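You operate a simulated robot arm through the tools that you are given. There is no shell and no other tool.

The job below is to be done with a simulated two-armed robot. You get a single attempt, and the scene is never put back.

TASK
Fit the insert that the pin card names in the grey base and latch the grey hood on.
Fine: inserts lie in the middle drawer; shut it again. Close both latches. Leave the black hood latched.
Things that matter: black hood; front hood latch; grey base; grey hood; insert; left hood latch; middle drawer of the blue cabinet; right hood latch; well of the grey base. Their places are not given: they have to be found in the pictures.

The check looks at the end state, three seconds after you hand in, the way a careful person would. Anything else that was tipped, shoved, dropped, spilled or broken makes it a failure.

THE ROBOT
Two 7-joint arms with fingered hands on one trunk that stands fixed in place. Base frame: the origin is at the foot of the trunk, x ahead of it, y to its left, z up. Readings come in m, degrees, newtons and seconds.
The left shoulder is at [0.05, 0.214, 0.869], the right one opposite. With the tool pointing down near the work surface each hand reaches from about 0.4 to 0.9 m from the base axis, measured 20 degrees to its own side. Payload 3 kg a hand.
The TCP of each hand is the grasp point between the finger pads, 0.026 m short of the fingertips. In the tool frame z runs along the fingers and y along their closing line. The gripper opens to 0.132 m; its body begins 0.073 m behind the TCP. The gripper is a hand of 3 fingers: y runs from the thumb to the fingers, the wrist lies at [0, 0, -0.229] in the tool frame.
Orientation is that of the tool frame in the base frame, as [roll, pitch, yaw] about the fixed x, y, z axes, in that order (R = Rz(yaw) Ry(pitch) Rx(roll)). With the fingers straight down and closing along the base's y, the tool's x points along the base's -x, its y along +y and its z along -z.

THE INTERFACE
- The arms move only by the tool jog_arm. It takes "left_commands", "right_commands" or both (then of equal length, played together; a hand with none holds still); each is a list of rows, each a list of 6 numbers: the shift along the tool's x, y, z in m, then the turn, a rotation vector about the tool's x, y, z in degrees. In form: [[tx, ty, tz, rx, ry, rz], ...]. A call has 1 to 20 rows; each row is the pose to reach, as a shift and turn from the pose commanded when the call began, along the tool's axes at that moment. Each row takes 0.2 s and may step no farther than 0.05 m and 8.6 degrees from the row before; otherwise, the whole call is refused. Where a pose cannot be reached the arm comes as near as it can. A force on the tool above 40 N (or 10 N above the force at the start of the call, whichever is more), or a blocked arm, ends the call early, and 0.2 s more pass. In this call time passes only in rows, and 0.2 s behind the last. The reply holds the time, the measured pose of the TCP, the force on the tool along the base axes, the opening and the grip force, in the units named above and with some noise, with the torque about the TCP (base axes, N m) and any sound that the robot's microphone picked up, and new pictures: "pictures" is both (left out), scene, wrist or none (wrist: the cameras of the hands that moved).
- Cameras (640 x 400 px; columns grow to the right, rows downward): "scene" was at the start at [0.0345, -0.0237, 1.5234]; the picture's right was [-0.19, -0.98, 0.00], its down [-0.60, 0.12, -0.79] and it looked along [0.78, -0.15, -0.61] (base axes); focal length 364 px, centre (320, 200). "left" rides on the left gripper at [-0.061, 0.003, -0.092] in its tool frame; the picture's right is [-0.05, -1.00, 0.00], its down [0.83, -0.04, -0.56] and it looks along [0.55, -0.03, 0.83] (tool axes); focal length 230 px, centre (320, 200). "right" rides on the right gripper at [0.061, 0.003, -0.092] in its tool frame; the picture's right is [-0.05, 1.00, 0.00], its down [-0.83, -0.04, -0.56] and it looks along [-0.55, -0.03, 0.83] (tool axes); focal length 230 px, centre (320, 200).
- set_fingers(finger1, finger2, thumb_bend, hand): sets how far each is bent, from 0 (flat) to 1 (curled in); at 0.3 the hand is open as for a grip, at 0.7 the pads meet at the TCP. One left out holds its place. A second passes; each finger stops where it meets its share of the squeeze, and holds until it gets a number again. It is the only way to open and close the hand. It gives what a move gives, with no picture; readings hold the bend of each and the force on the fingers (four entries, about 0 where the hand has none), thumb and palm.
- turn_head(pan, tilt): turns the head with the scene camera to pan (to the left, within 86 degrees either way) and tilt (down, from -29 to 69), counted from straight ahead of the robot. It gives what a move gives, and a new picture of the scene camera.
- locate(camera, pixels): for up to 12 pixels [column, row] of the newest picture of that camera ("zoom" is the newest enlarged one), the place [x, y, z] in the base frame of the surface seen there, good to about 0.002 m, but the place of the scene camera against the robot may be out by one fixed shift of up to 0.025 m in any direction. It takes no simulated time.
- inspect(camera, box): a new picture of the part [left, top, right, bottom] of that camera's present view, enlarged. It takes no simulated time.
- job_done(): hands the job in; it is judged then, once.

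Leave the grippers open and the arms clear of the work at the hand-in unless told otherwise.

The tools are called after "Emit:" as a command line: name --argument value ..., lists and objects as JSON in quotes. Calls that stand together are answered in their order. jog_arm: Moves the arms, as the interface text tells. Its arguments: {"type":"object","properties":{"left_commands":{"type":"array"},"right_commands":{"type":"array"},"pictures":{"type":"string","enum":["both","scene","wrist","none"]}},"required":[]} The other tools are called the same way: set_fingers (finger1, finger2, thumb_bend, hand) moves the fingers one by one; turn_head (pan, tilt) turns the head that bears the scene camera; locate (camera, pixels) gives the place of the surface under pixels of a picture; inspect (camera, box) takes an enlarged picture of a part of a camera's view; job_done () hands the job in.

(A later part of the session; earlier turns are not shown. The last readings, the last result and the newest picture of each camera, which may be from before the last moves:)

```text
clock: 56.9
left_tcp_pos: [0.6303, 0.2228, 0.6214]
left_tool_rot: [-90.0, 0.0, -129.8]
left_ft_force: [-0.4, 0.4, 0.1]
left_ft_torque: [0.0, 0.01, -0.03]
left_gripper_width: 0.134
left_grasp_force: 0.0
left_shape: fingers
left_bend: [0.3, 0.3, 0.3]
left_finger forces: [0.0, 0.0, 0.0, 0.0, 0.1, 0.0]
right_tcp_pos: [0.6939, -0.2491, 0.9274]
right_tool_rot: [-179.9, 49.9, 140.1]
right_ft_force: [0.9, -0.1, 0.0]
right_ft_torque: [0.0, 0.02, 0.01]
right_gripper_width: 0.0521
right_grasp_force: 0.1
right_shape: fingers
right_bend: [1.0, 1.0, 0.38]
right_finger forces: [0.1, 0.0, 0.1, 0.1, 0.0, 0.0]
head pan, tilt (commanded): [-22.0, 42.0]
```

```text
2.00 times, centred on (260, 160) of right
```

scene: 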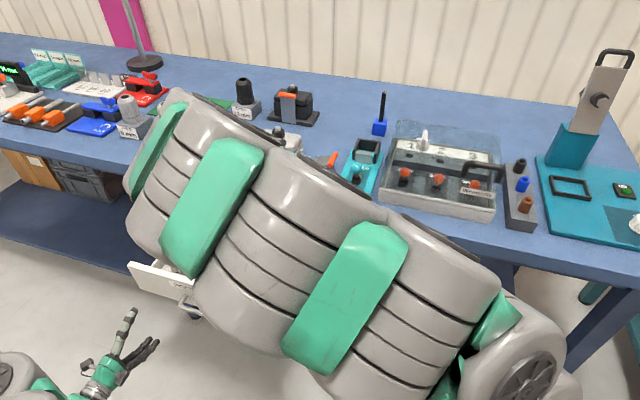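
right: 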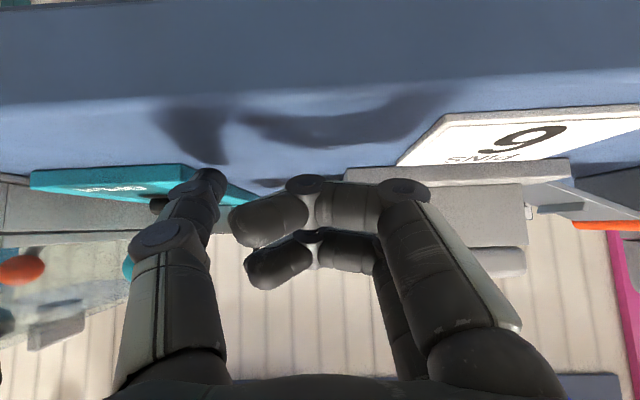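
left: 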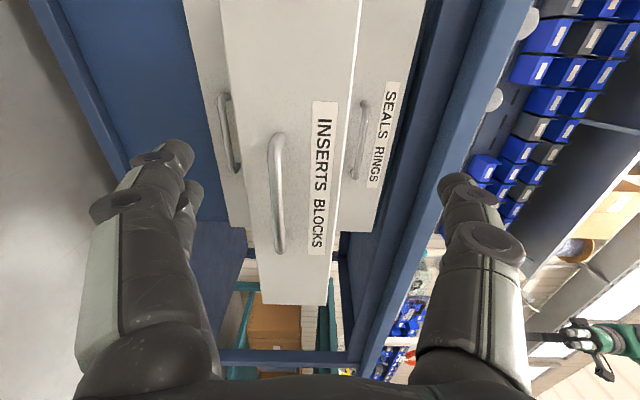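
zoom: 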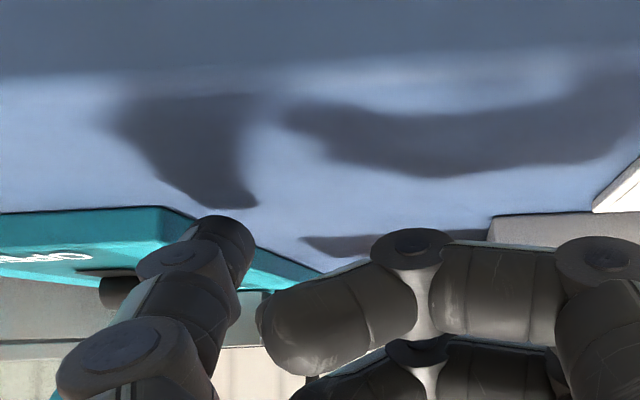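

The thumb and curled fingers clear the bench. I slide forward 6 cm so that the thumb tip goes under the right handle's near end.

Emit:
jog_arm --right_commands '[[-0.0103, 0, 0.0123, 0, 0, 0], [-0.0206, 0, 0.0245, 0, 0, 0], [-0.0309, 0, 0.0368, 0, 0, 0], [-0.0399, 0, 0.0475, 0, 0, 0]]' --pictures "both"

Emit:
inspect --camera "right" --box '[100, 60, 420, 260]'

```text
clock: 57.9
left_tcp_pos: [0.6302, 0.2235, 0.6206]
left_tool_rot: [-90.0, -0.1, -129.7]
left_ft_force: [0.6, -0.2, 0.0]
left_ft_torque: [0.0, 0.0, 0.02]
left_gripper_width: 0.1341
left_grasp_force: 0.1
left_shape: fingers
left_bend: [0.3, 0.3, 0.3]
left_finger forces: [0.1, 0.1, 0.0, 0.1, 0.1, 0.0]
right_tcp_pos: [0.7407, -0.2863, 0.9305]
right_tool_rot: [180.0, 50.1, 140.1]
right_ft_force: [0.6, 1.1, 0.7]
right_ft_torque: [0.0, -0.03, 0.01]
right_gripper_width: 0.052
right_grasp_force: 0.1
right_shape: fingers
right_bend: [1.0, 1.0, 0.38]
right_finger forces: [0.0, 0.0, 0.0, 0.1, 0.0, 0.0]
head pan, tilt (commanded): [-22.0, 42.0]
```

scene: 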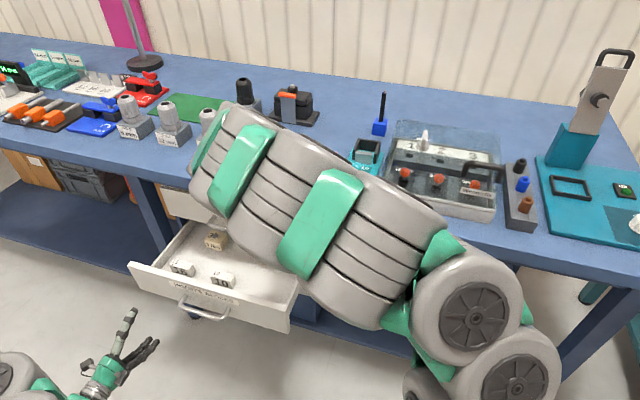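
right: 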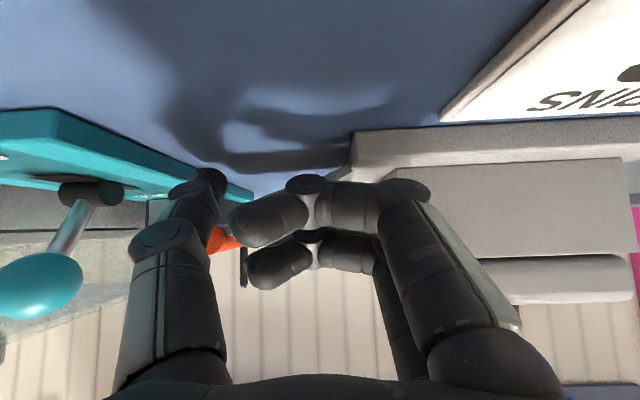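

```text
2.00 times, centred on (260, 160) of right
```

zoom: 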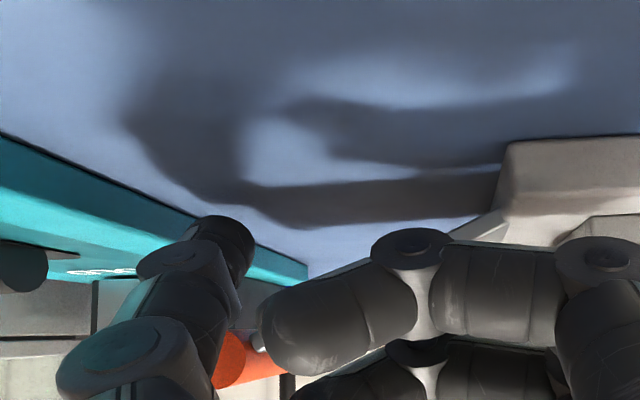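

The orange handle's end shows at (225,240), just above and left of the thumb. I measure it relative to the thumb.

Emit:
locate --camera "right" --pixels '[[222, 240], [230, 245], [213, 232], [225, 232], [210, 180], [215, 195], [200, 178], [222, 248]]'

```text
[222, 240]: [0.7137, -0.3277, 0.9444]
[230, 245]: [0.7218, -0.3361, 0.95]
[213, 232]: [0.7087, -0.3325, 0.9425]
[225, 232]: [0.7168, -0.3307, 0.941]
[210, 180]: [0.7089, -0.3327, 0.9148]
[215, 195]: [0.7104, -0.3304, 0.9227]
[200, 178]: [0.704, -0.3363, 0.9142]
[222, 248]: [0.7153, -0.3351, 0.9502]
```

The thumb tip lies under the handle (thumb t≈0.195, handle t≈0.198, gap about 1 cm below it). I start raising along the lever's arc and check after the first part.

Emit:
jog_arm --right_commands '[[-0.0077, 0, -0.0064, 0, 0, 0], [-0.0146, 0.001, -0.0122, 0, 0, 0], [-0.0205, 0.0051, -0.0172, 0, 0, 0]]' --pictures "wrist"

Emit:
inspect --camera "right" --box '[100, 100, 420, 300]'

```text
clock: 58.7
left_tcp_pos: [0.6295, 0.223, 0.6207]
left_tool_rot: [-90.1, 0.0, -129.8]
left_ft_force: [-0.6, 0.7, -0.5]
left_ft_torque: [-0.01, -0.01, -0.01]
left_gripper_width: 0.1341
left_grasp_force: 0.1
left_shape: fingers
left_bend: [0.3, 0.3, 0.3]
left_finger forces: [0.1, 0.0, 0.0, 0.1, 0.1, 0.0]
right_tcp_pos: [0.7439, -0.285, 0.957]
right_tool_rot: [-179.9, 50.0, 140.1]
right_ft_force: [-2.0, 1.2, -0.9]
right_ft_torque: [0.09, -0.05, -0.09]
right_gripper_width: 0.0523
right_grasp_force: 1.0
right_shape: fingers
right_bend: [1.0, 1.0, 0.38]
right_finger forces: [0.0, 0.1, 0.0, 0.0, 1.5, 0.1]
head pan, tilt (commanded): [-22.0, 42.0]
```

right: 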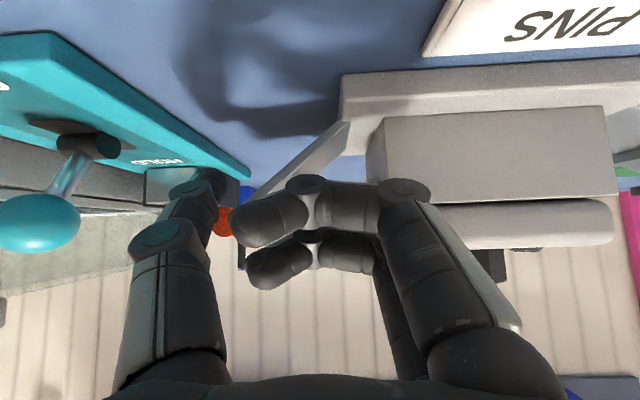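

```text
2.00 times, centred on (260, 200) of right
```

zoom: 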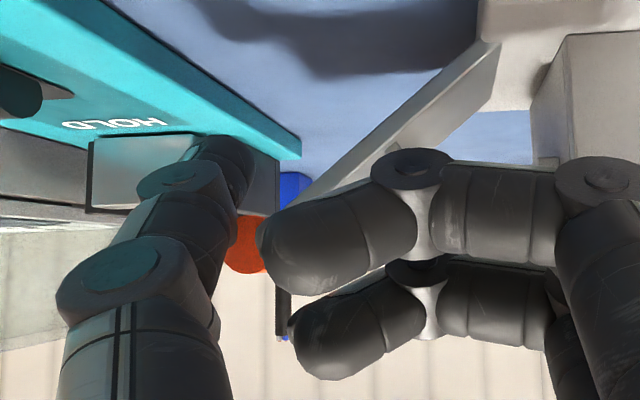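

The lever is rising with the thumb (1.5 N). I continue along the arc to about 80°.

Emit:
jog_arm --right_commands '[[-0.0075, 0.0064, -0.0063, 0, 0, 0], [-0.0139, 0.0137, -0.0117, 0, 0, 0], [-0.0197, 0.0224, -0.0166, 0, 0, 0], [-0.0245, 0.0317, -0.0205, 0, 0, 0], [-0.0293, 0.0452, -0.0246, 0, 0, 0]]' --pictures "both"

Emit:
inspect --camera "right" --box '[100, 100, 420, 300]'

```text
clock: 59.9
left_tcp_pos: [0.6293, 0.2233, 0.6212]
left_tool_rot: [-90.0, -0.1, -129.8]
left_ft_force: [-0.2, 0.5, 0.3]
left_ft_torque: [0.01, 0.03, 0.01]
left_gripper_width: 0.1343
left_grasp_force: 0.1
left_shape: fingers
left_bend: [0.3, 0.3, 0.3]
left_finger forces: [0.0, 0.0, 0.0, 0.0, 0.0, 0.0]
right_tcp_pos: [0.7733, -0.2485, 0.9937]
right_tool_rot: [179.9, 50.1, 140.1]
right_ft_force: [0.5, -0.2, -0.2]
right_ft_torque: [-0.01, -0.01, -0.03]
right_gripper_width: 0.0522
right_grasp_force: 0.1
right_shape: fingers
right_bend: [1.0, 1.0, 0.38]
right_finger forces: [0.0, 0.0, 0.1, 0.0, 0.0, 0.0]
head pan, tilt (commanded): [-22.0, 42.0]
```

scene: 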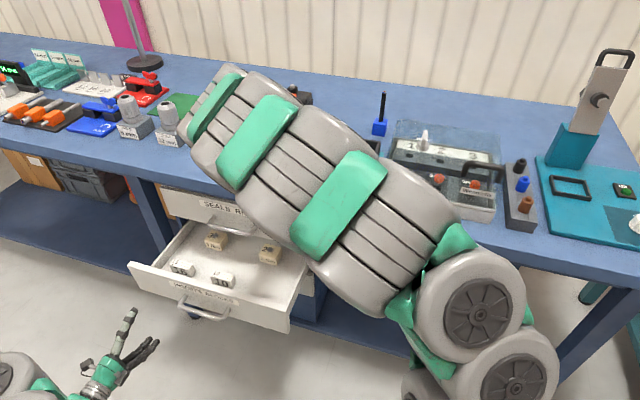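
right: 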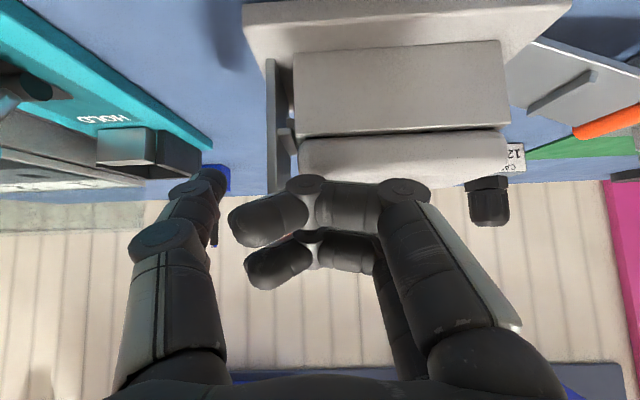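

```text
2.00 times, centred on (260, 200) of right
```

zoom: 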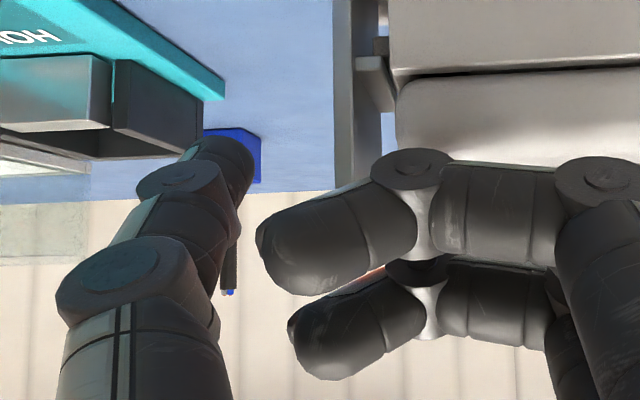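

The lever has swung up to about vertical, away from the thumb. I pull the hand back and up a little to see where it stands.

Emit:
jog_arm --right_commands '[[0.0129, -0.01, -0.0306, 0, 0, 0], [0.0, -0.03, -0.0643, 0, 0, 0], [-0.01, -0.03, -0.09, 0, 0, 0]]' --pictures "wrist"

Emit:
inspect --camera "right" --box '[220, 40, 460, 190]'

```text
clock: 60.7
left_tcp_pos: [0.6306, 0.2234, 0.6222]
left_tool_rot: [-90.0, 0.0, -129.8]
left_ft_force: [-0.4, -0.2, 0.1]
left_ft_torque: [-0.01, -0.05, -0.04]
left_gripper_width: 0.1338
left_grasp_force: 0.0
left_shape: fingers
left_bend: [0.3, 0.3, 0.3]
left_finger forces: [0.1, 0.0, 0.0, 0.1, 0.0, 0.0]
right_tcp_pos: [0.7076, -0.2304, 1.0603]
right_tool_rot: [179.9, 50.1, 140.1]
right_ft_force: [-0.9, 0.2, -0.4]
right_ft_torque: [-0.01, 0.0, -0.04]
right_gripper_width: 0.052
right_grasp_force: 0.1
right_shape: fingers
right_bend: [1.0, 1.0, 0.38]
right_finger forces: [0.0, 0.0, 0.0, 0.1, 0.0, 0.1]
head pan, tilt (commanded): [-22.0, 42.0]
```

right: 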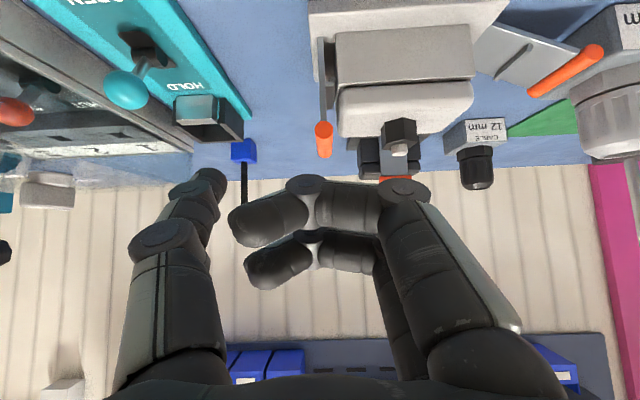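

```text
2.67 times, centred on (340, 115) of right
```

zoom: 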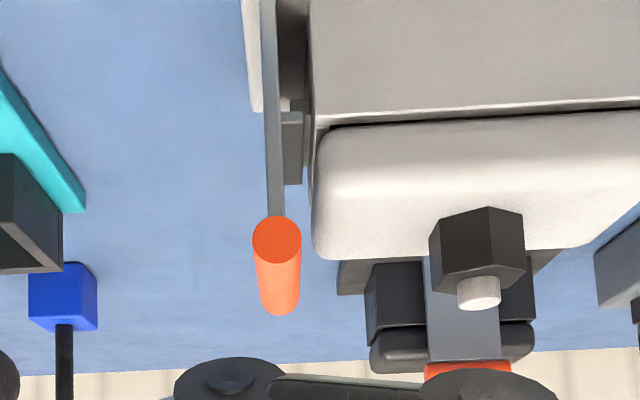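

The right lever now stands upright beside the hood. I measure the handle, crossbar and peg to see whether it has latched.

Emit:
locate --camera "zoom" --pixels '[[277, 240], [275, 290], [270, 60], [275, 180], [292, 118], [293, 160], [298, 104], [306, 150], [320, 200], [290, 80], [284, 180], [300, 125]]'

Emit:
inspect --camera "right" --box '[295, 50, 375, 170]'

```text
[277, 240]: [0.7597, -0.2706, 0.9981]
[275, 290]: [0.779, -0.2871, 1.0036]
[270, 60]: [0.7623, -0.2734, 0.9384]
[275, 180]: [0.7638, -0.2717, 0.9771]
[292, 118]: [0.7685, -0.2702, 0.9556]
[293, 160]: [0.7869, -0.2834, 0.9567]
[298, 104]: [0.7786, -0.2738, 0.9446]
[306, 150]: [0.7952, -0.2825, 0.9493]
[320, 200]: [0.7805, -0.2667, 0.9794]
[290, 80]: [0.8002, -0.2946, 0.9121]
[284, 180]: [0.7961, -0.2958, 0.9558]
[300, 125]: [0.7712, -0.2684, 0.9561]
```

```text
3.33 times, centred on (335, 110) of right
```

zoom: 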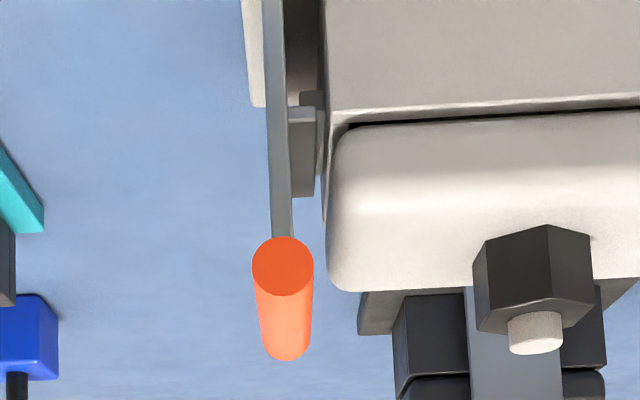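

The crossbar (z≈0.955) now sits right above the peg (z≈0.948) and the lever is vertical, which looks latched. To be sure, I press the handle inward gently with the thumb from outside and watch the force.

Emit:
jog_arm --right_commands '[[0.0103, 0.0142, 0.0277, 0, 0, 0], [0.0205, 0.0285, 0.0554, 0, 0, 0], [0.0109, 0.033, 0.0668, 0, 0, 0], [0.0012, 0.0375, 0.0783, 0, 0, 0], [0.0012, 0.0415, 0.0783, 0, 0, 0], [0.0012, 0.0455, 0.0783, 0, 0, 0], [0.0012, 0.0485, 0.0783, 0, 0, 0], [0.0012, 0.0515, 0.0783, 0, 0, 0]]' --pictures "wrist"

Emit:
inspect --camera "right" --box '[160, 60, 440, 260]'

```text
clock: 62.5
left_tcp_pos: [0.6298, 0.223, 0.6211]
left_tool_rot: [-90.0, 0.0, -129.8]
left_ft_force: [0.7, -1.1, 0.9]
left_ft_torque: [0.0, -0.01, -0.01]
left_gripper_width: 0.134
left_grasp_force: 0.0
left_shape: fingers
left_bend: [0.3, 0.3, 0.3]
left_finger forces: [0.1, 0.1, 0.0, 0.0, 0.1, 0.1]
right_tcp_pos: [0.7846, -0.2311, 1.0086]
right_tool_rot: [179.9, 50.0, 140.0]
right_ft_force: [0.0, -0.2, -0.2]
right_ft_torque: [0.02, 0.01, 0.0]
right_gripper_width: 0.0522
right_grasp_force: 0.1
right_shape: fingers
right_bend: [1.0, 1.0, 0.38]
right_finger forces: [0.1, 0.0, 0.0, 0.1, 0.1, 0.1]
head pan, tilt (commanded): [-22.0, 42.0]
```

right: 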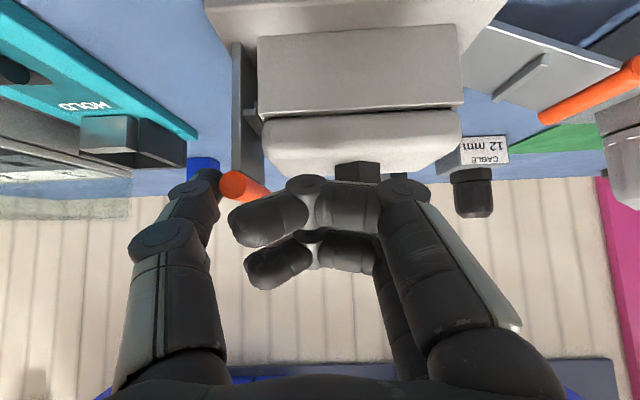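

```text
2.00 times, centred on (300, 160) of right
```

zoom: 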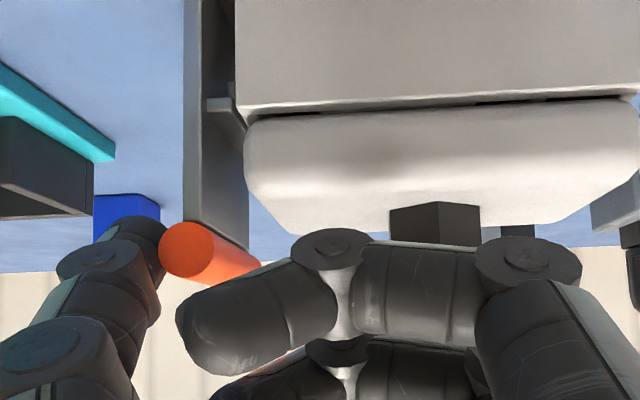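

The thumb is right beside the handle, no force yet. I push another few millimetres inward.

Emit:
jog_arm --right_commands '[[0, 0.002, 0, 0, 0, 0], [0, 0.004, 0, 0, 0, 0], [0, 0.006, 0, 0, 0, 0], [0, 0.008, 0, 0, 0, 0]]' --pictures "wrist"

Emit:
inspect --camera "right" --box '[160, 60, 440, 260]'

```text
clock: 63.5
left_tcp_pos: [0.6304, 0.224, 0.6209]
left_tool_rot: [-90.0, 0.0, -129.9]
left_ft_force: [-0.4, 0.1, -1.2]
left_ft_torque: [0.03, 0.02, 0.02]
left_gripper_width: 0.1342
left_grasp_force: 0.1
left_shape: fingers
left_bend: [0.3, 0.3, 0.3]
left_finger forces: [0.0, 0.0, 0.0, 0.0, 0.1, 0.0]
right_tcp_pos: [0.7896, -0.2254, 1.0091]
right_tool_rot: [179.9, 50.0, 140.1]
right_ft_force: [-2.3, -7.3, 0.2]
right_ft_torque: [0.02, -0.04, 0.19]
right_gripper_width: 0.0549
right_grasp_force: 2.6
right_shape: fingers
right_bend: [1.0, 1.0, 0.36]
right_finger forces: [0.1, 0.0, 0.0, 0.0, 6.1, 0.0]
head pan, tilt (commanded): [-22.0, 42.0]
```

right: 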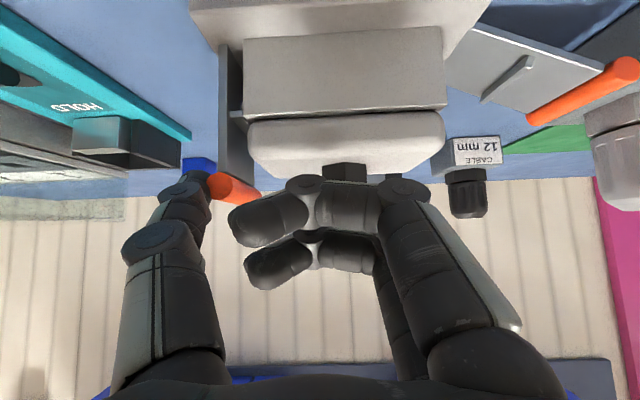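

```text
2.00 times, centred on (300, 160) of right
```

zoom: 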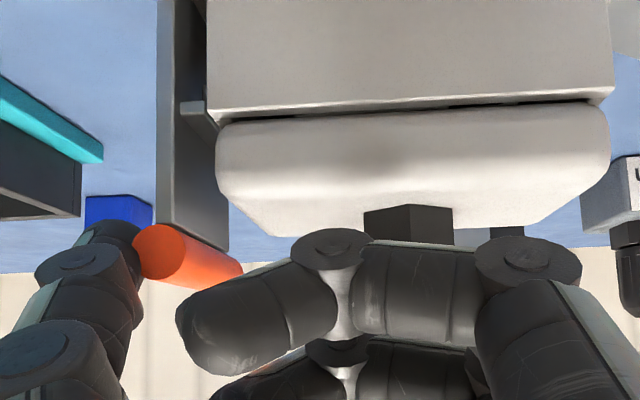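

The lever resists at 7 N without moving: it's at a stop. I back off and compare its stance with the black hood's latched lever.

Emit:
jog_arm --right_commands '[[0, -0.01, 0, 0, 0, 0], [0, -0.02, 0, 0, 0, 0], [0.01, -0.02, -0.03, 0, 0, 0], [0.0, 0.0, -0.06, 0, 0, 0], [-0.01, 0.02, -0.09, 0, 0, 0]]' --pictures "wrist"

Emit:
inspect --camera "right" --box '[220, 40, 460, 190]'

```text
clock: 64.7
left_tcp_pos: [0.6304, 0.2236, 0.6218]
left_tool_rot: [-90.2, 0.0, -129.8]
left_ft_force: [0.5, 0.3, -0.8]
left_ft_torque: [-0.02, 0.03, 0.0]
left_gripper_width: 0.134
left_grasp_force: 0.1
left_shape: fingers
left_bend: [0.3, 0.3, 0.3]
left_finger forces: [0.0, 0.1, 0.0, 0.0, 0.1, 0.1]
right_tcp_pos: [0.7536, -0.1688, 1.0739]
right_tool_rot: [-180.0, 50.0, 140.1]
right_ft_force: [0.1, 0.0, -0.1]
right_ft_torque: [-0.01, -0.04, 0.04]
right_gripper_width: 0.0521
right_grasp_force: 0.0
right_shape: fingers
right_bend: [1.0, 1.0, 0.38]
right_finger forces: [0.1, 0.0, 0.0, 0.0, 0.1, 0.1]
head pan, tilt (commanded): [-22.0, 42.0]
```

right: 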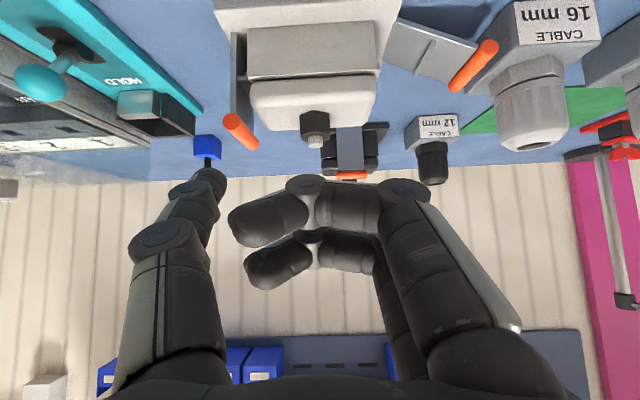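

```text
2.67 times, centred on (340, 115) of right
```

zoom: 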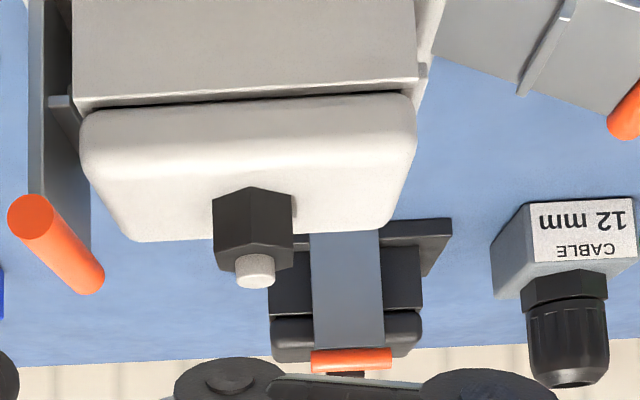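

Emit:
locate --camera "zoom" --pixels '[[345, 240], [347, 270], [348, 300], [349, 340], [350, 358], [440, 235], [300, 285], [400, 285], [395, 335], [30, 205], [40, 150], [60, 105]]'

```text
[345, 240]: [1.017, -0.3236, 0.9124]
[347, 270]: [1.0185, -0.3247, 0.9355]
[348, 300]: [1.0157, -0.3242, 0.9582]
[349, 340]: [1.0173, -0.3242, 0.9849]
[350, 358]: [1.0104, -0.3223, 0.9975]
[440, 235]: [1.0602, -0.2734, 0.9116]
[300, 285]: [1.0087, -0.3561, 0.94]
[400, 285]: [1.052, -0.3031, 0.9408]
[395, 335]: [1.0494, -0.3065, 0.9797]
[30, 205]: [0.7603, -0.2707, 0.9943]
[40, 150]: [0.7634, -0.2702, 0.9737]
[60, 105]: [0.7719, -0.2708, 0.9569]
```

The black hood's latched lever is exactly vertical with its handle at z≈0.998, the same as the right grey lever now: right latch closed. Next, the left latch: I reshape the hand with one finger straight and the others curled.

Emit:
set_fingers --hand "right" --finger1 0.38 --finger2 1.0 --thumb_bend 1.0

Emit:
inspect --camera "right" --box '[0, 0, 640, 400]'

```text
clock: 65.7
left_tcp_pos: [0.6308, 0.2235, 0.6213]
left_tool_rot: [-89.9, -0.1, -129.9]
left_ft_force: [-0.7, -0.4, 0.4]
left_ft_torque: [-0.01, 0.06, 0.01]
left_gripper_width: 0.1341
left_grasp_force: 0.1
left_shape: fingers
left_bend: [0.3, 0.3, 0.3]
left_finger forces: [0.1, 0.1, 0.0, 0.1, 0.0, 0.1]
right_tcp_pos: [0.7534, -0.1694, 1.0741]
right_tool_rot: [179.9, 50.1, 140.1]
right_ft_force: [0.9, -0.4, 0.2]
right_ft_torque: [0.01, -0.03, 0.02]
right_gripper_width: 0.0395
right_grasp_force: 0.0
right_shape: fingers
right_bend: [0.38, 1.0, 0.9]
right_finger forces: [0.0, 0.1, 0.1, 0.0, 0.0, 0.0]
head pan, tilt (commanded): [-22.0, 42.0]
```

```text
1.00 times, centred on (320, 200) of right (not enlarged: the box is as wide or as high as the picture)
```

zoom: 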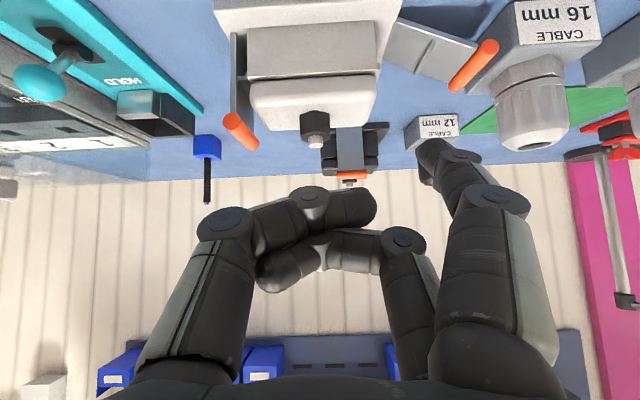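

Finger 1 is the straight one, on the lower (camera) side, tip at (430,150). I measure its tip and the curled digits relative to the TCP, and the left handle.

Emit:
locate --camera "zoom" --pixels '[[430, 145], [420, 155], [440, 150], [460, 155], [500, 195], [310, 192], [228, 222], [375, 205], [350, 195], [450, 175], [480, 180], [425, 180]]'

Emit:
locate --camera "zoom" --pixels '[[490, 47], [472, 65], [455, 85], [487, 42], [445, 55], [410, 40], [420, 60], [515, 10], [497, 75], [505, 30], [400, 45], [385, 50]]'

```text
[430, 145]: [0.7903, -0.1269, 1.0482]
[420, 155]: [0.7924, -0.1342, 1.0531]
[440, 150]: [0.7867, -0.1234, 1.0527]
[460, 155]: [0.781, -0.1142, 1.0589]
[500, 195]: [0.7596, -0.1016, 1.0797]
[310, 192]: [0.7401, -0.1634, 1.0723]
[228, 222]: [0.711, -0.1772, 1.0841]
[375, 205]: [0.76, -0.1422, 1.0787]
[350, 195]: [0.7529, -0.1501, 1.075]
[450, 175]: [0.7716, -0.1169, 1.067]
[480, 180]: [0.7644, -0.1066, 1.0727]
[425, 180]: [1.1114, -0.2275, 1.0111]
```

```text
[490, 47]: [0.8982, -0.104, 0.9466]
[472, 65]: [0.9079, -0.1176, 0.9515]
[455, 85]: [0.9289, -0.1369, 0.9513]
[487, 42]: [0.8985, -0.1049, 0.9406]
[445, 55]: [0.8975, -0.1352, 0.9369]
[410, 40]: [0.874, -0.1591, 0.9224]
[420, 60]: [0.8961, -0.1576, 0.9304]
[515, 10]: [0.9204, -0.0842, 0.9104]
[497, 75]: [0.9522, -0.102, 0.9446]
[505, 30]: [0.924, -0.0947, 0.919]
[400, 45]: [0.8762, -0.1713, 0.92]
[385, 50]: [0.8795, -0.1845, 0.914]
```

Finger 1's centre is 60 mm left of and 13 mm below the TCP line. Left handle's near end is at t≈0.4945, z 0.945; the cable block starts at t≈0.52. I move the hand left, and down in front of the left latch, 6 cm short of it.

Emit:
jog_arm --right_commands '[[0.0055, 0.0283, 0.0059, 0, 0, 0], [0.011, 0.0565, 0.0118, 0, 0, 0], [0.0165, 0.0848, 0.0177, 0, 0, 0], [0.0368, 0.0848, 0.0347, 0, 0, 0], [0.0571, 0.0848, 0.0518, 0, 0, 0], [0.0774, 0.0848, 0.0688, 0, 0, 0], [0.0977, 0.0848, 0.0859, 0, 0, 0]]' --pictures "both"

Emit:
inspect --camera "right" --box '[260, 60, 580, 260]'

```text
clock: 67.3
left_tcp_pos: [0.6308, 0.2236, 0.6207]
left_tool_rot: [-90.0, 0.0, -129.8]
left_ft_force: [0.4, -0.1, 0.5]
left_ft_torque: [-0.03, -0.01, -0.02]
left_gripper_width: 0.1343
left_grasp_force: 0.0
left_shape: fingers
left_bend: [0.3, 0.3, 0.3]
left_finger forces: [0.1, 0.1, 0.1, 0.1, 0.0, 0.0]
right_tcp_pos: [0.8114, -0.1099, 0.9433]
right_tool_rot: [-180.0, 50.1, 140.1]
right_ft_force: [-0.3, 0.0, -0.1]
right_ft_torque: [-0.02, 0.0, -0.01]
right_gripper_width: 0.0393
right_grasp_force: 0.1
right_shape: fingers
right_bend: [0.38, 1.0, 0.9]
right_finger forces: [0.0, 0.0, 0.0, 0.0, 0.1, 0.1]
head pan, tilt (commanded): [-22.0, 42.0]
```

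scene: 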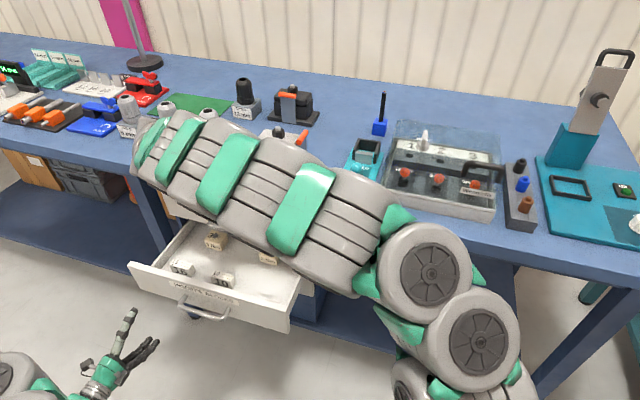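
right: 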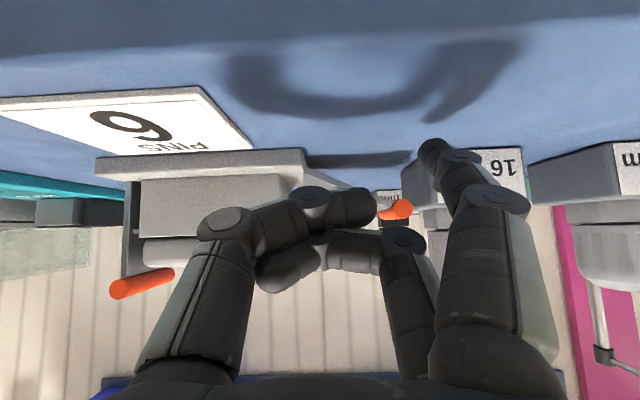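

```text
2.00 times, centred on (420, 160) of right
```

zoom: 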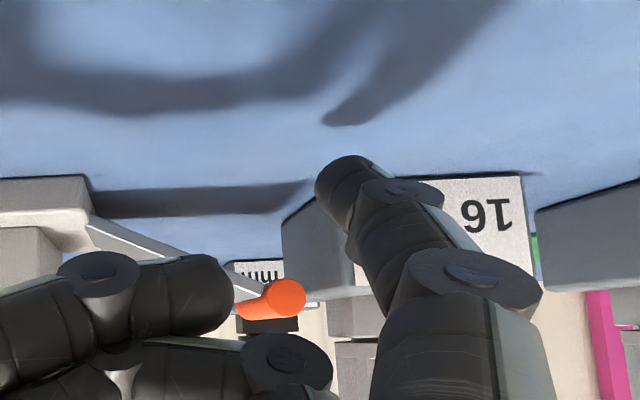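

Emit:
locate --camera "right" --pixels '[[432, 145], [422, 160], [445, 150], [403, 208], [396, 200], [402, 216], [480, 185], [412, 175]]'

```text
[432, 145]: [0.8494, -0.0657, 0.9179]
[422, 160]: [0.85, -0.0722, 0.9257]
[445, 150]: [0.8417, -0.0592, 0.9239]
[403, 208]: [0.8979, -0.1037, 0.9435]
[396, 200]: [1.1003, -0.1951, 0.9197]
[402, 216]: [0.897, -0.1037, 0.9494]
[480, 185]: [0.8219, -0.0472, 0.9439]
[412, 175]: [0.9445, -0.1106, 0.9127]
```

Finger centre t≈0.495, handle t≈0.4955. I slide forward 6.3 cm so that the fingertip goes under the left handle's near end.

Emit:
jog_arm --right_commands '[[-0.0102, 0.0005, 0.0121, 0, 0, 0], [-0.0203, 0.001, 0.0242, 0, 0, 0], [-0.0305, 0.0015, 0.0363, 0, 0, 0], [-0.0406, 0.002, 0.0484, 0, 0, 0]]' --pictures "wrist"

Emit:
inspect --camera "right" --box '[260, 60, 580, 260]'

```text
clock: 68.3
left_tcp_pos: [0.631, 0.2246, 0.6216]
left_tool_rot: [-89.9, 0.0, -129.8]
left_ft_force: [1.5, -0.1, 1.1]
left_ft_torque: [-0.02, 0.04, 0.0]
left_gripper_width: 0.1342
left_grasp_force: 0.0
left_shape: fingers
left_bend: [0.3, 0.3, 0.3]
left_finger forces: [0.0, 0.0, 0.1, 0.0, 0.1, 0.0]
right_tcp_pos: [0.8608, -0.1454, 0.9442]
right_tool_rot: [179.9, 50.2, 140.1]
right_ft_force: [-0.4, -0.6, 0.9]
right_ft_torque: [0.03, 0.01, -0.01]
right_gripper_width: 0.0392
right_grasp_force: 0.1
right_shape: fingers
right_bend: [0.38, 1.0, 0.9]
right_finger forces: [0.1, 0.0, 0.0, 0.0, 0.0, 0.0]
head pan, tilt (commanded): [-22.0, 42.0]
```

right: 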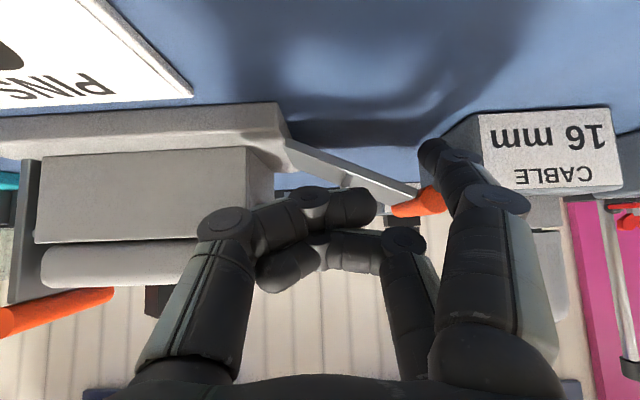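

```text
2.00 times, centred on (420, 160) of right
```

zoom: 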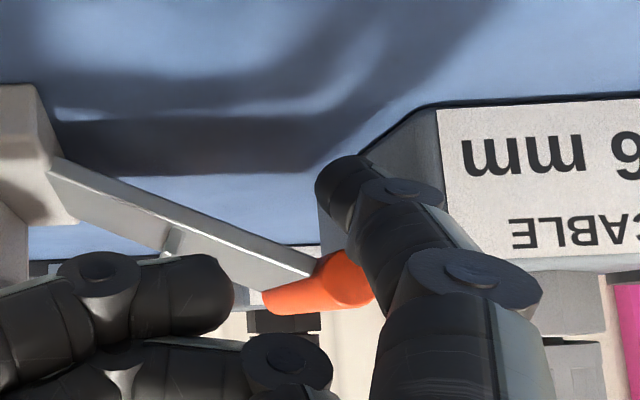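

The fingertip is under the handle with room to the cable block. I start raising along the lever's arc.

Emit:
jog_arm --right_commands '[[-0.0077, -0.001, -0.0064, 0, 0, 0], [-0.0153, -0.003, -0.0129, 0, 0, 0], [-0.0241, -0.008, -0.0203, 0, 0, 0]]' --pictures "wrist"

Emit:
inspect --camera "right" --box '[260, 60, 580, 260]'

```text
clock: 69.1
left_tcp_pos: [0.629, 0.2239, 0.6217]
left_tool_rot: [-90.0, -0.1, -129.8]
left_ft_force: [0.5, 0.3, 0.3]
left_ft_torque: [0.03, 0.03, 0.01]
left_gripper_width: 0.134
left_grasp_force: 0.1
left_shape: fingers
left_bend: [0.3, 0.3, 0.3]
left_finger forces: [0.0, 0.0, 0.0, 0.0, 0.1, 0.0]
right_tcp_pos: [0.8552, -0.1503, 0.9755]
right_tool_rot: [179.9, 50.0, 140.1]
right_ft_force: [0.5, -0.1, -1.4]
right_ft_torque: [-0.04, 0.03, -0.02]
right_gripper_width: 0.0399
right_grasp_force: 0.2
right_shape: fingers
right_bend: [0.38, 1.0, 0.9]
right_finger forces: [1.1, 0.0, 0.0, 0.0, 0.0, 0.0]
head pan, tilt (commanded): [-22.0, 42.0]
```

right: 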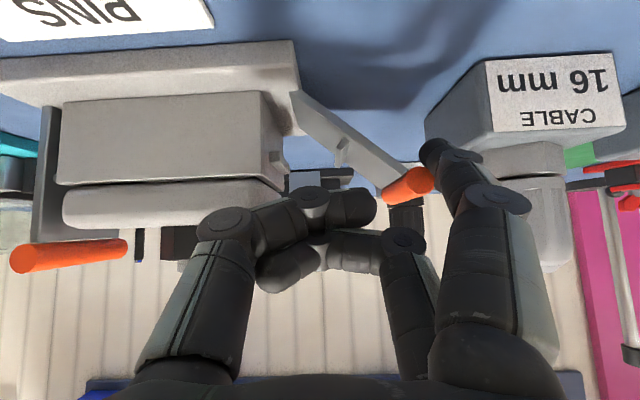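

```text
2.00 times, centred on (420, 160) of right
```

zoom: 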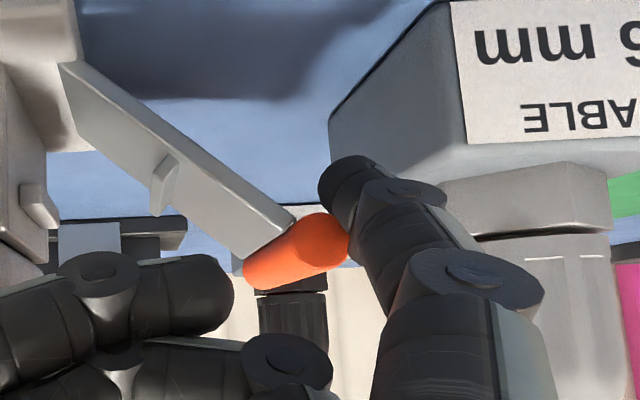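

The left lever is rising with the finger. I continue to about 80°.

Emit:
jog_arm --right_commands '[[-0.0077, -0.007, -0.0064, 0, 0, 0], [-0.0146, -0.0146, -0.0122, 0, 0, 0], [-0.0203, -0.024, -0.017, 0, 0, 0], [-0.0255, -0.0337, -0.0214, 0, 0, 0], [-0.0306, -0.048, -0.0257, 0, 0, 0]]' --pictures "wrist"

Emit:
inspect --camera "right" --box '[260, 60, 580, 260]'

```text
clock: 70.3
left_tcp_pos: [0.6306, 0.2235, 0.6203]
left_tool_rot: [-90.0, 0.1, -129.8]
left_ft_force: [0.0, -0.4, 1.1]
left_ft_torque: [0.02, 0.01, -0.02]
left_gripper_width: 0.134
left_grasp_force: 0.0
left_shape: fingers
left_bend: [0.3, 0.3, 0.3]
left_finger forces: [0.0, 0.0, 0.1, 0.1, 0.0, 0.1]
right_tcp_pos: [0.8257, -0.1872, 1.0139]
right_tool_rot: [180.0, 50.1, 140.2]
right_ft_force: [0.6, 0.7, 0.1]
right_ft_torque: [0.0, 0.01, 0.0]
right_gripper_width: 0.0399
right_grasp_force: 0.1
right_shape: fingers
right_bend: [0.38, 1.0, 0.9]
right_finger forces: [0.0, 0.0, 0.1, 0.0, 0.0, 0.1]
head pan, tilt (commanded): [-22.0, 42.0]
```

right: 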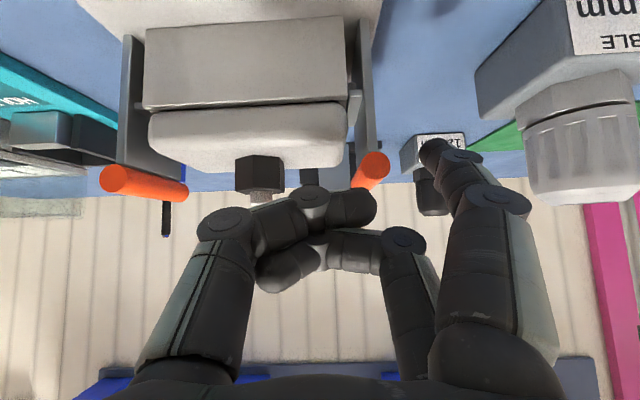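

```text
2.00 times, centred on (420, 160) of right
```

zoom: 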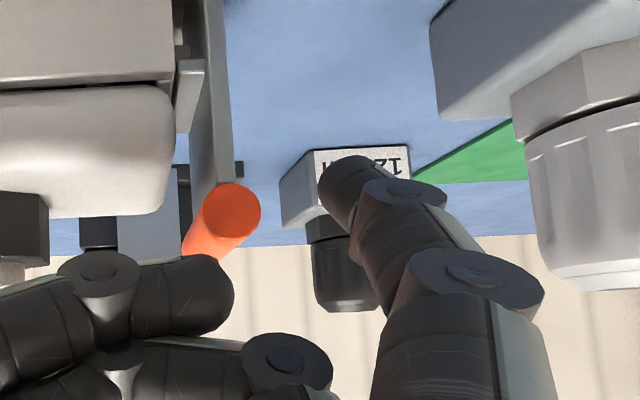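

The left lever has swung upright too. I measure its handle and lever.

Emit:
locate --camera "zoom" --pixels '[[235, 208], [215, 30], [218, 100], [222, 165], [192, 70], [185, 90], [200, 50], [215, 245], [160, 130]]'

```text
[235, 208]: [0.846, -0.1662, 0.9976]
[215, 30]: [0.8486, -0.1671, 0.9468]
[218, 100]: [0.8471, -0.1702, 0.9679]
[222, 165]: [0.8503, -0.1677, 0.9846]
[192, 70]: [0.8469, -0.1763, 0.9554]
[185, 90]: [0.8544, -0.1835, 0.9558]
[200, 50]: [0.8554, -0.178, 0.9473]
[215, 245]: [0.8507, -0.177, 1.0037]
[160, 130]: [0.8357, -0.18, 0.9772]
```

The left lever is vertical (t≈0.4145, handle z≈0.998, crossbar z≈0.955), mirroring the right one. I press it gently inward to confirm it is at its stop.

Emit:
jog_arm --right_commands '[[0, -0.008, 0, 0, 0, 0], [0, -0.014, 0, 0, 0, 0], [0, -0.018, 0, 0, 0, 0], [0, -0.021, 0, 0, 0, 0], [0, -0.023, 0, 0, 0, 0]]' --pictures "wrist"

Emit:
inspect --camera "right" --box '[260, 60, 580, 260]'

```text
clock: 71.5
left_tcp_pos: [0.6309, 0.2237, 0.6217]
left_tool_rot: [-89.9, -0.2, -129.8]
left_ft_force: [0.6, 0.2, -0.7]
left_ft_torque: [0.0, 0.0, -0.04]
left_gripper_width: 0.1341
left_grasp_force: 0.0
left_shape: fingers
left_bend: [0.3, 0.3, 0.3]
left_finger forces: [0.0, 0.0, 0.0, 0.0, 0.1, 0.0]
right_tcp_pos: [0.8097, -0.2066, 1.0148]
right_tool_rot: [179.9, 50.1, 140.1]
right_ft_force: [3.0, 3.0, -0.5]
right_ft_torque: [-0.03, -0.01, -0.05]
right_gripper_width: 0.0437
right_grasp_force: 1.9
right_shape: fingers
right_bend: [0.35, 1.0, 0.9]
right_finger forces: [3.7, 0.0, 0.0, 0.0, 0.0, 0.1]
head pan, tilt (commanded): [-22.0, 42.0]
```

right: 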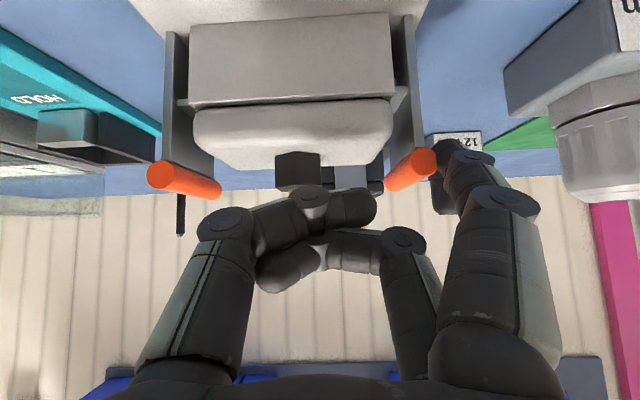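

```text
2.00 times, centred on (420, 160) of right
```

zoom: 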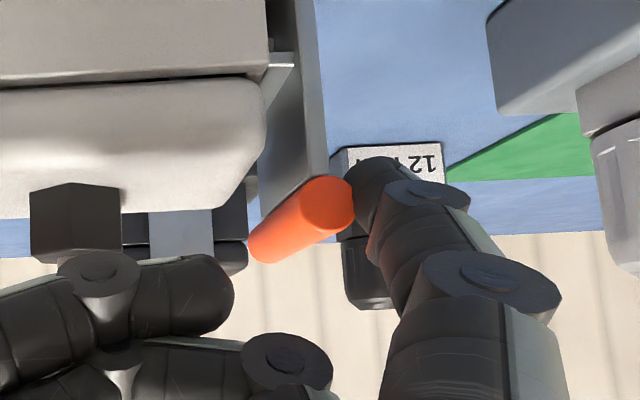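

It resists at 4 N: at its stop. I release it and withdraw the right hand back and up.

Emit:
jog_arm --right_commands '[[0, 0.012, 0, 0, 0, 0], [0.012, 0.015, -0.02, 0, 0, 0], [0.012, 0.01, -0.06, 0, 0, 0], [0.012, 0.0, -0.1, 0, 0, 0], [0.0, -0.03, -0.13, 0, 0, 0]]' --pictures "both"

Emit:
inspect --camera "right" --box '[160, 20, 480, 220]'

```text
clock: 72.7
left_tcp_pos: [0.6306, 0.2215, 0.6213]
left_tool_rot: [-90.0, 0.0, -129.8]
left_ft_force: [-0.5, 0.3, -0.6]
left_ft_torque: [0.01, 0.02, 0.05]
left_gripper_width: 0.1339
left_grasp_force: 0.0
left_shape: fingers
left_bend: [0.3, 0.3, 0.3]
left_finger forces: [0.0, 0.0, 0.1, 0.0, 0.0, 0.0]
right_tcp_pos: [0.7134, -0.1657, 1.0999]
right_tool_rot: [179.8, 50.0, 139.9]
right_ft_force: [0.2, 0.3, -0.8]
right_ft_torque: [-0.01, -0.01, 0.03]
right_gripper_width: 0.0397
right_grasp_force: 0.0
right_shape: fingers
right_bend: [0.38, 1.0, 0.9]
right_finger forces: [0.0, 0.0, 0.1, 0.0, 0.0, 0.0]
head pan, tilt (commanded): [-22.0, 42.0]
```

scene: 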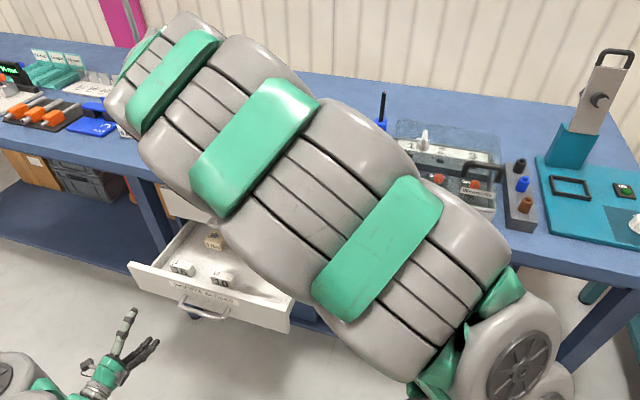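
right: 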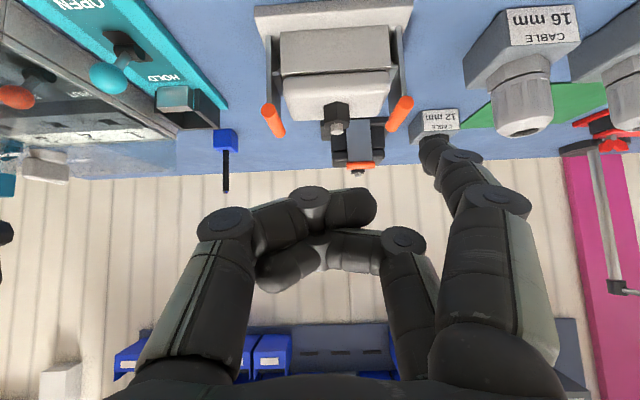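

```text
2.00 times, centred on (320, 120) of right
```

zoom: 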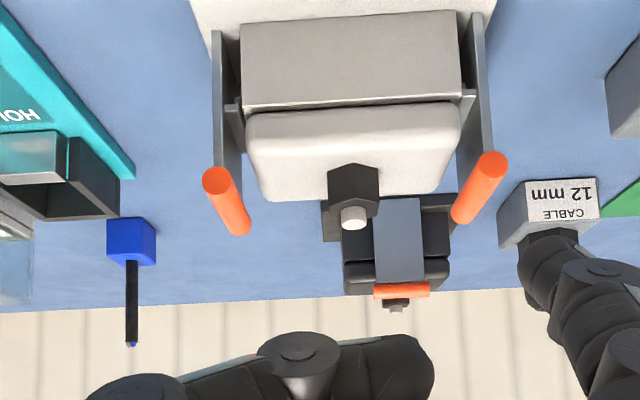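

Both latches are upright and the hood is in place. I open the right hand and bring it back toward its starting place, upright and clear.

Emit:
set_fingers --hand "right" --finger1 0.3 --finger2 0.3 --thumb_bend 0.3

Emit:
jog_arm --right_commands '[[0.0009, -0.0316, -0.0198, 0, 6.25, 0], [0.0018, -0.0631, -0.0396, 0, 12.5, 0], [0.0027, -0.0947, -0.0594, 0, 18.75, 0], [0.0036, -0.1262, -0.0792, 0, 25, 0], [0.0045, -0.1578, -0.099, 0, 31.25, 0], [0.0054, -0.1893, -0.1188, 0, 37.5, 0], [0.0063, -0.2209, -0.1386, 0, 43.75, 0], [0.0072, -0.2524, -0.1584, 0, 50, 0]]' --pictures "both"

```text
clock: 73.7
left_tcp_pos: [0.6303, 0.2226, 0.6214]
left_tool_rot: [-90.0, 0.0, -129.8]
left_ft_force: [-0.3, 0.0, 0.3]
left_ft_torque: [0.01, 0.01, 0.0]
left_gripper_width: 0.1341
left_grasp_force: 0.0
left_shape: fingers
left_bend: [0.3, 0.3, 0.3]
left_finger forces: [0.0, 0.0, 0.1, 0.1, 0.0, 0.0]
right_tcp_pos: [0.7146, -0.166, 1.0998]
right_tool_rot: [-180.0, 50.0, 140.2]
right_ft_force: [-0.4, 0.3, 0.3]
right_ft_torque: [-0.01, -0.01, 0.02]
right_gripper_width: 0.1341
right_grasp_force: 0.0
right_shape: fingers
right_bend: [0.3, 0.3, 0.3]
right_finger forces: [0.0, 0.1, 0.0, 0.0, 0.0, 0.0]
head pan, tilt (commanded): [-22.0, 42.0]
```

```text
clock: 75.5
left_tcp_pos: [0.631, 0.2234, 0.6219]
left_tool_rot: [-89.9, 0.0, -129.8]
left_ft_force: [-0.1, 0.6, 1.7]
left_ft_torque: [0.02, -0.01, 0.01]
left_gripper_width: 0.1341
left_grasp_force: 0.1
left_shape: fingers
left_bend: [0.3, 0.3, 0.3]
left_finger forces: [0.0, 0.0, 0.0, 0.0, 0.1, 0.0]
right_tcp_pos: [0.4568, -0.2791, 1.1974]
right_tool_rot: [180.0, -0.1, 140.0]
right_ft_force: [0.4, -0.1, -0.9]
right_ft_torque: [-0.01, -0.01, -0.01]
right_gripper_width: 0.1342
right_grasp_force: 0.0
right_shape: fingers
right_bend: [0.3, 0.3, 0.3]
right_finger forces: [0.0, 0.0, 0.1, 0.1, 0.1, 0.0]
head pan, tilt (commanded): [-22.0, 42.0]
```

scene: 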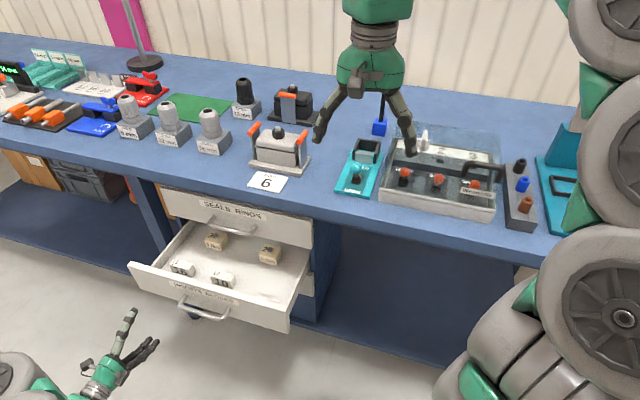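
right: 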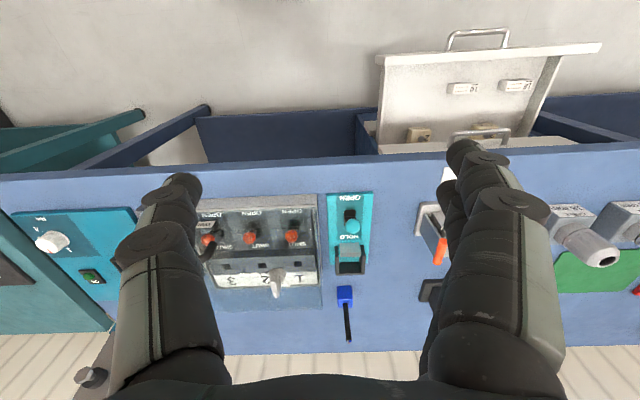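

Now the scene is clear; I enlarge the hood and latches in the scene view.

Emit:
inspect --camera "scene" --box '[220, 75, 350, 195]'

Emit:
inspect --camera "scene" --box '[120, 180, 330, 335]'

```text
3.33 times, centred on (285, 135) of scene
```

zoom: 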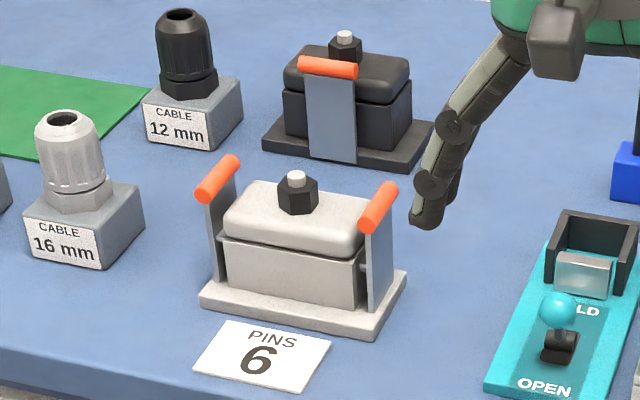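

```text
2.58 times, centred on (225, 258) of scene
```

zoom: 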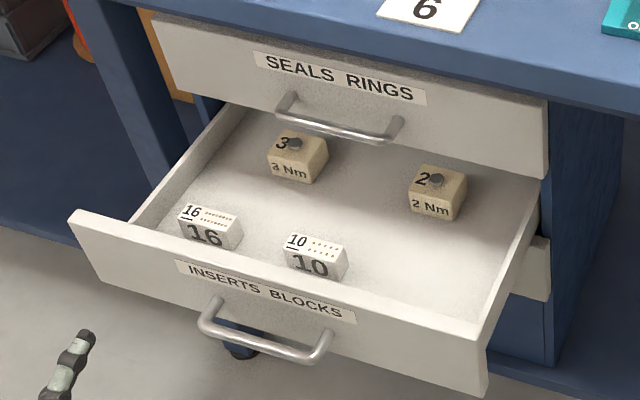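

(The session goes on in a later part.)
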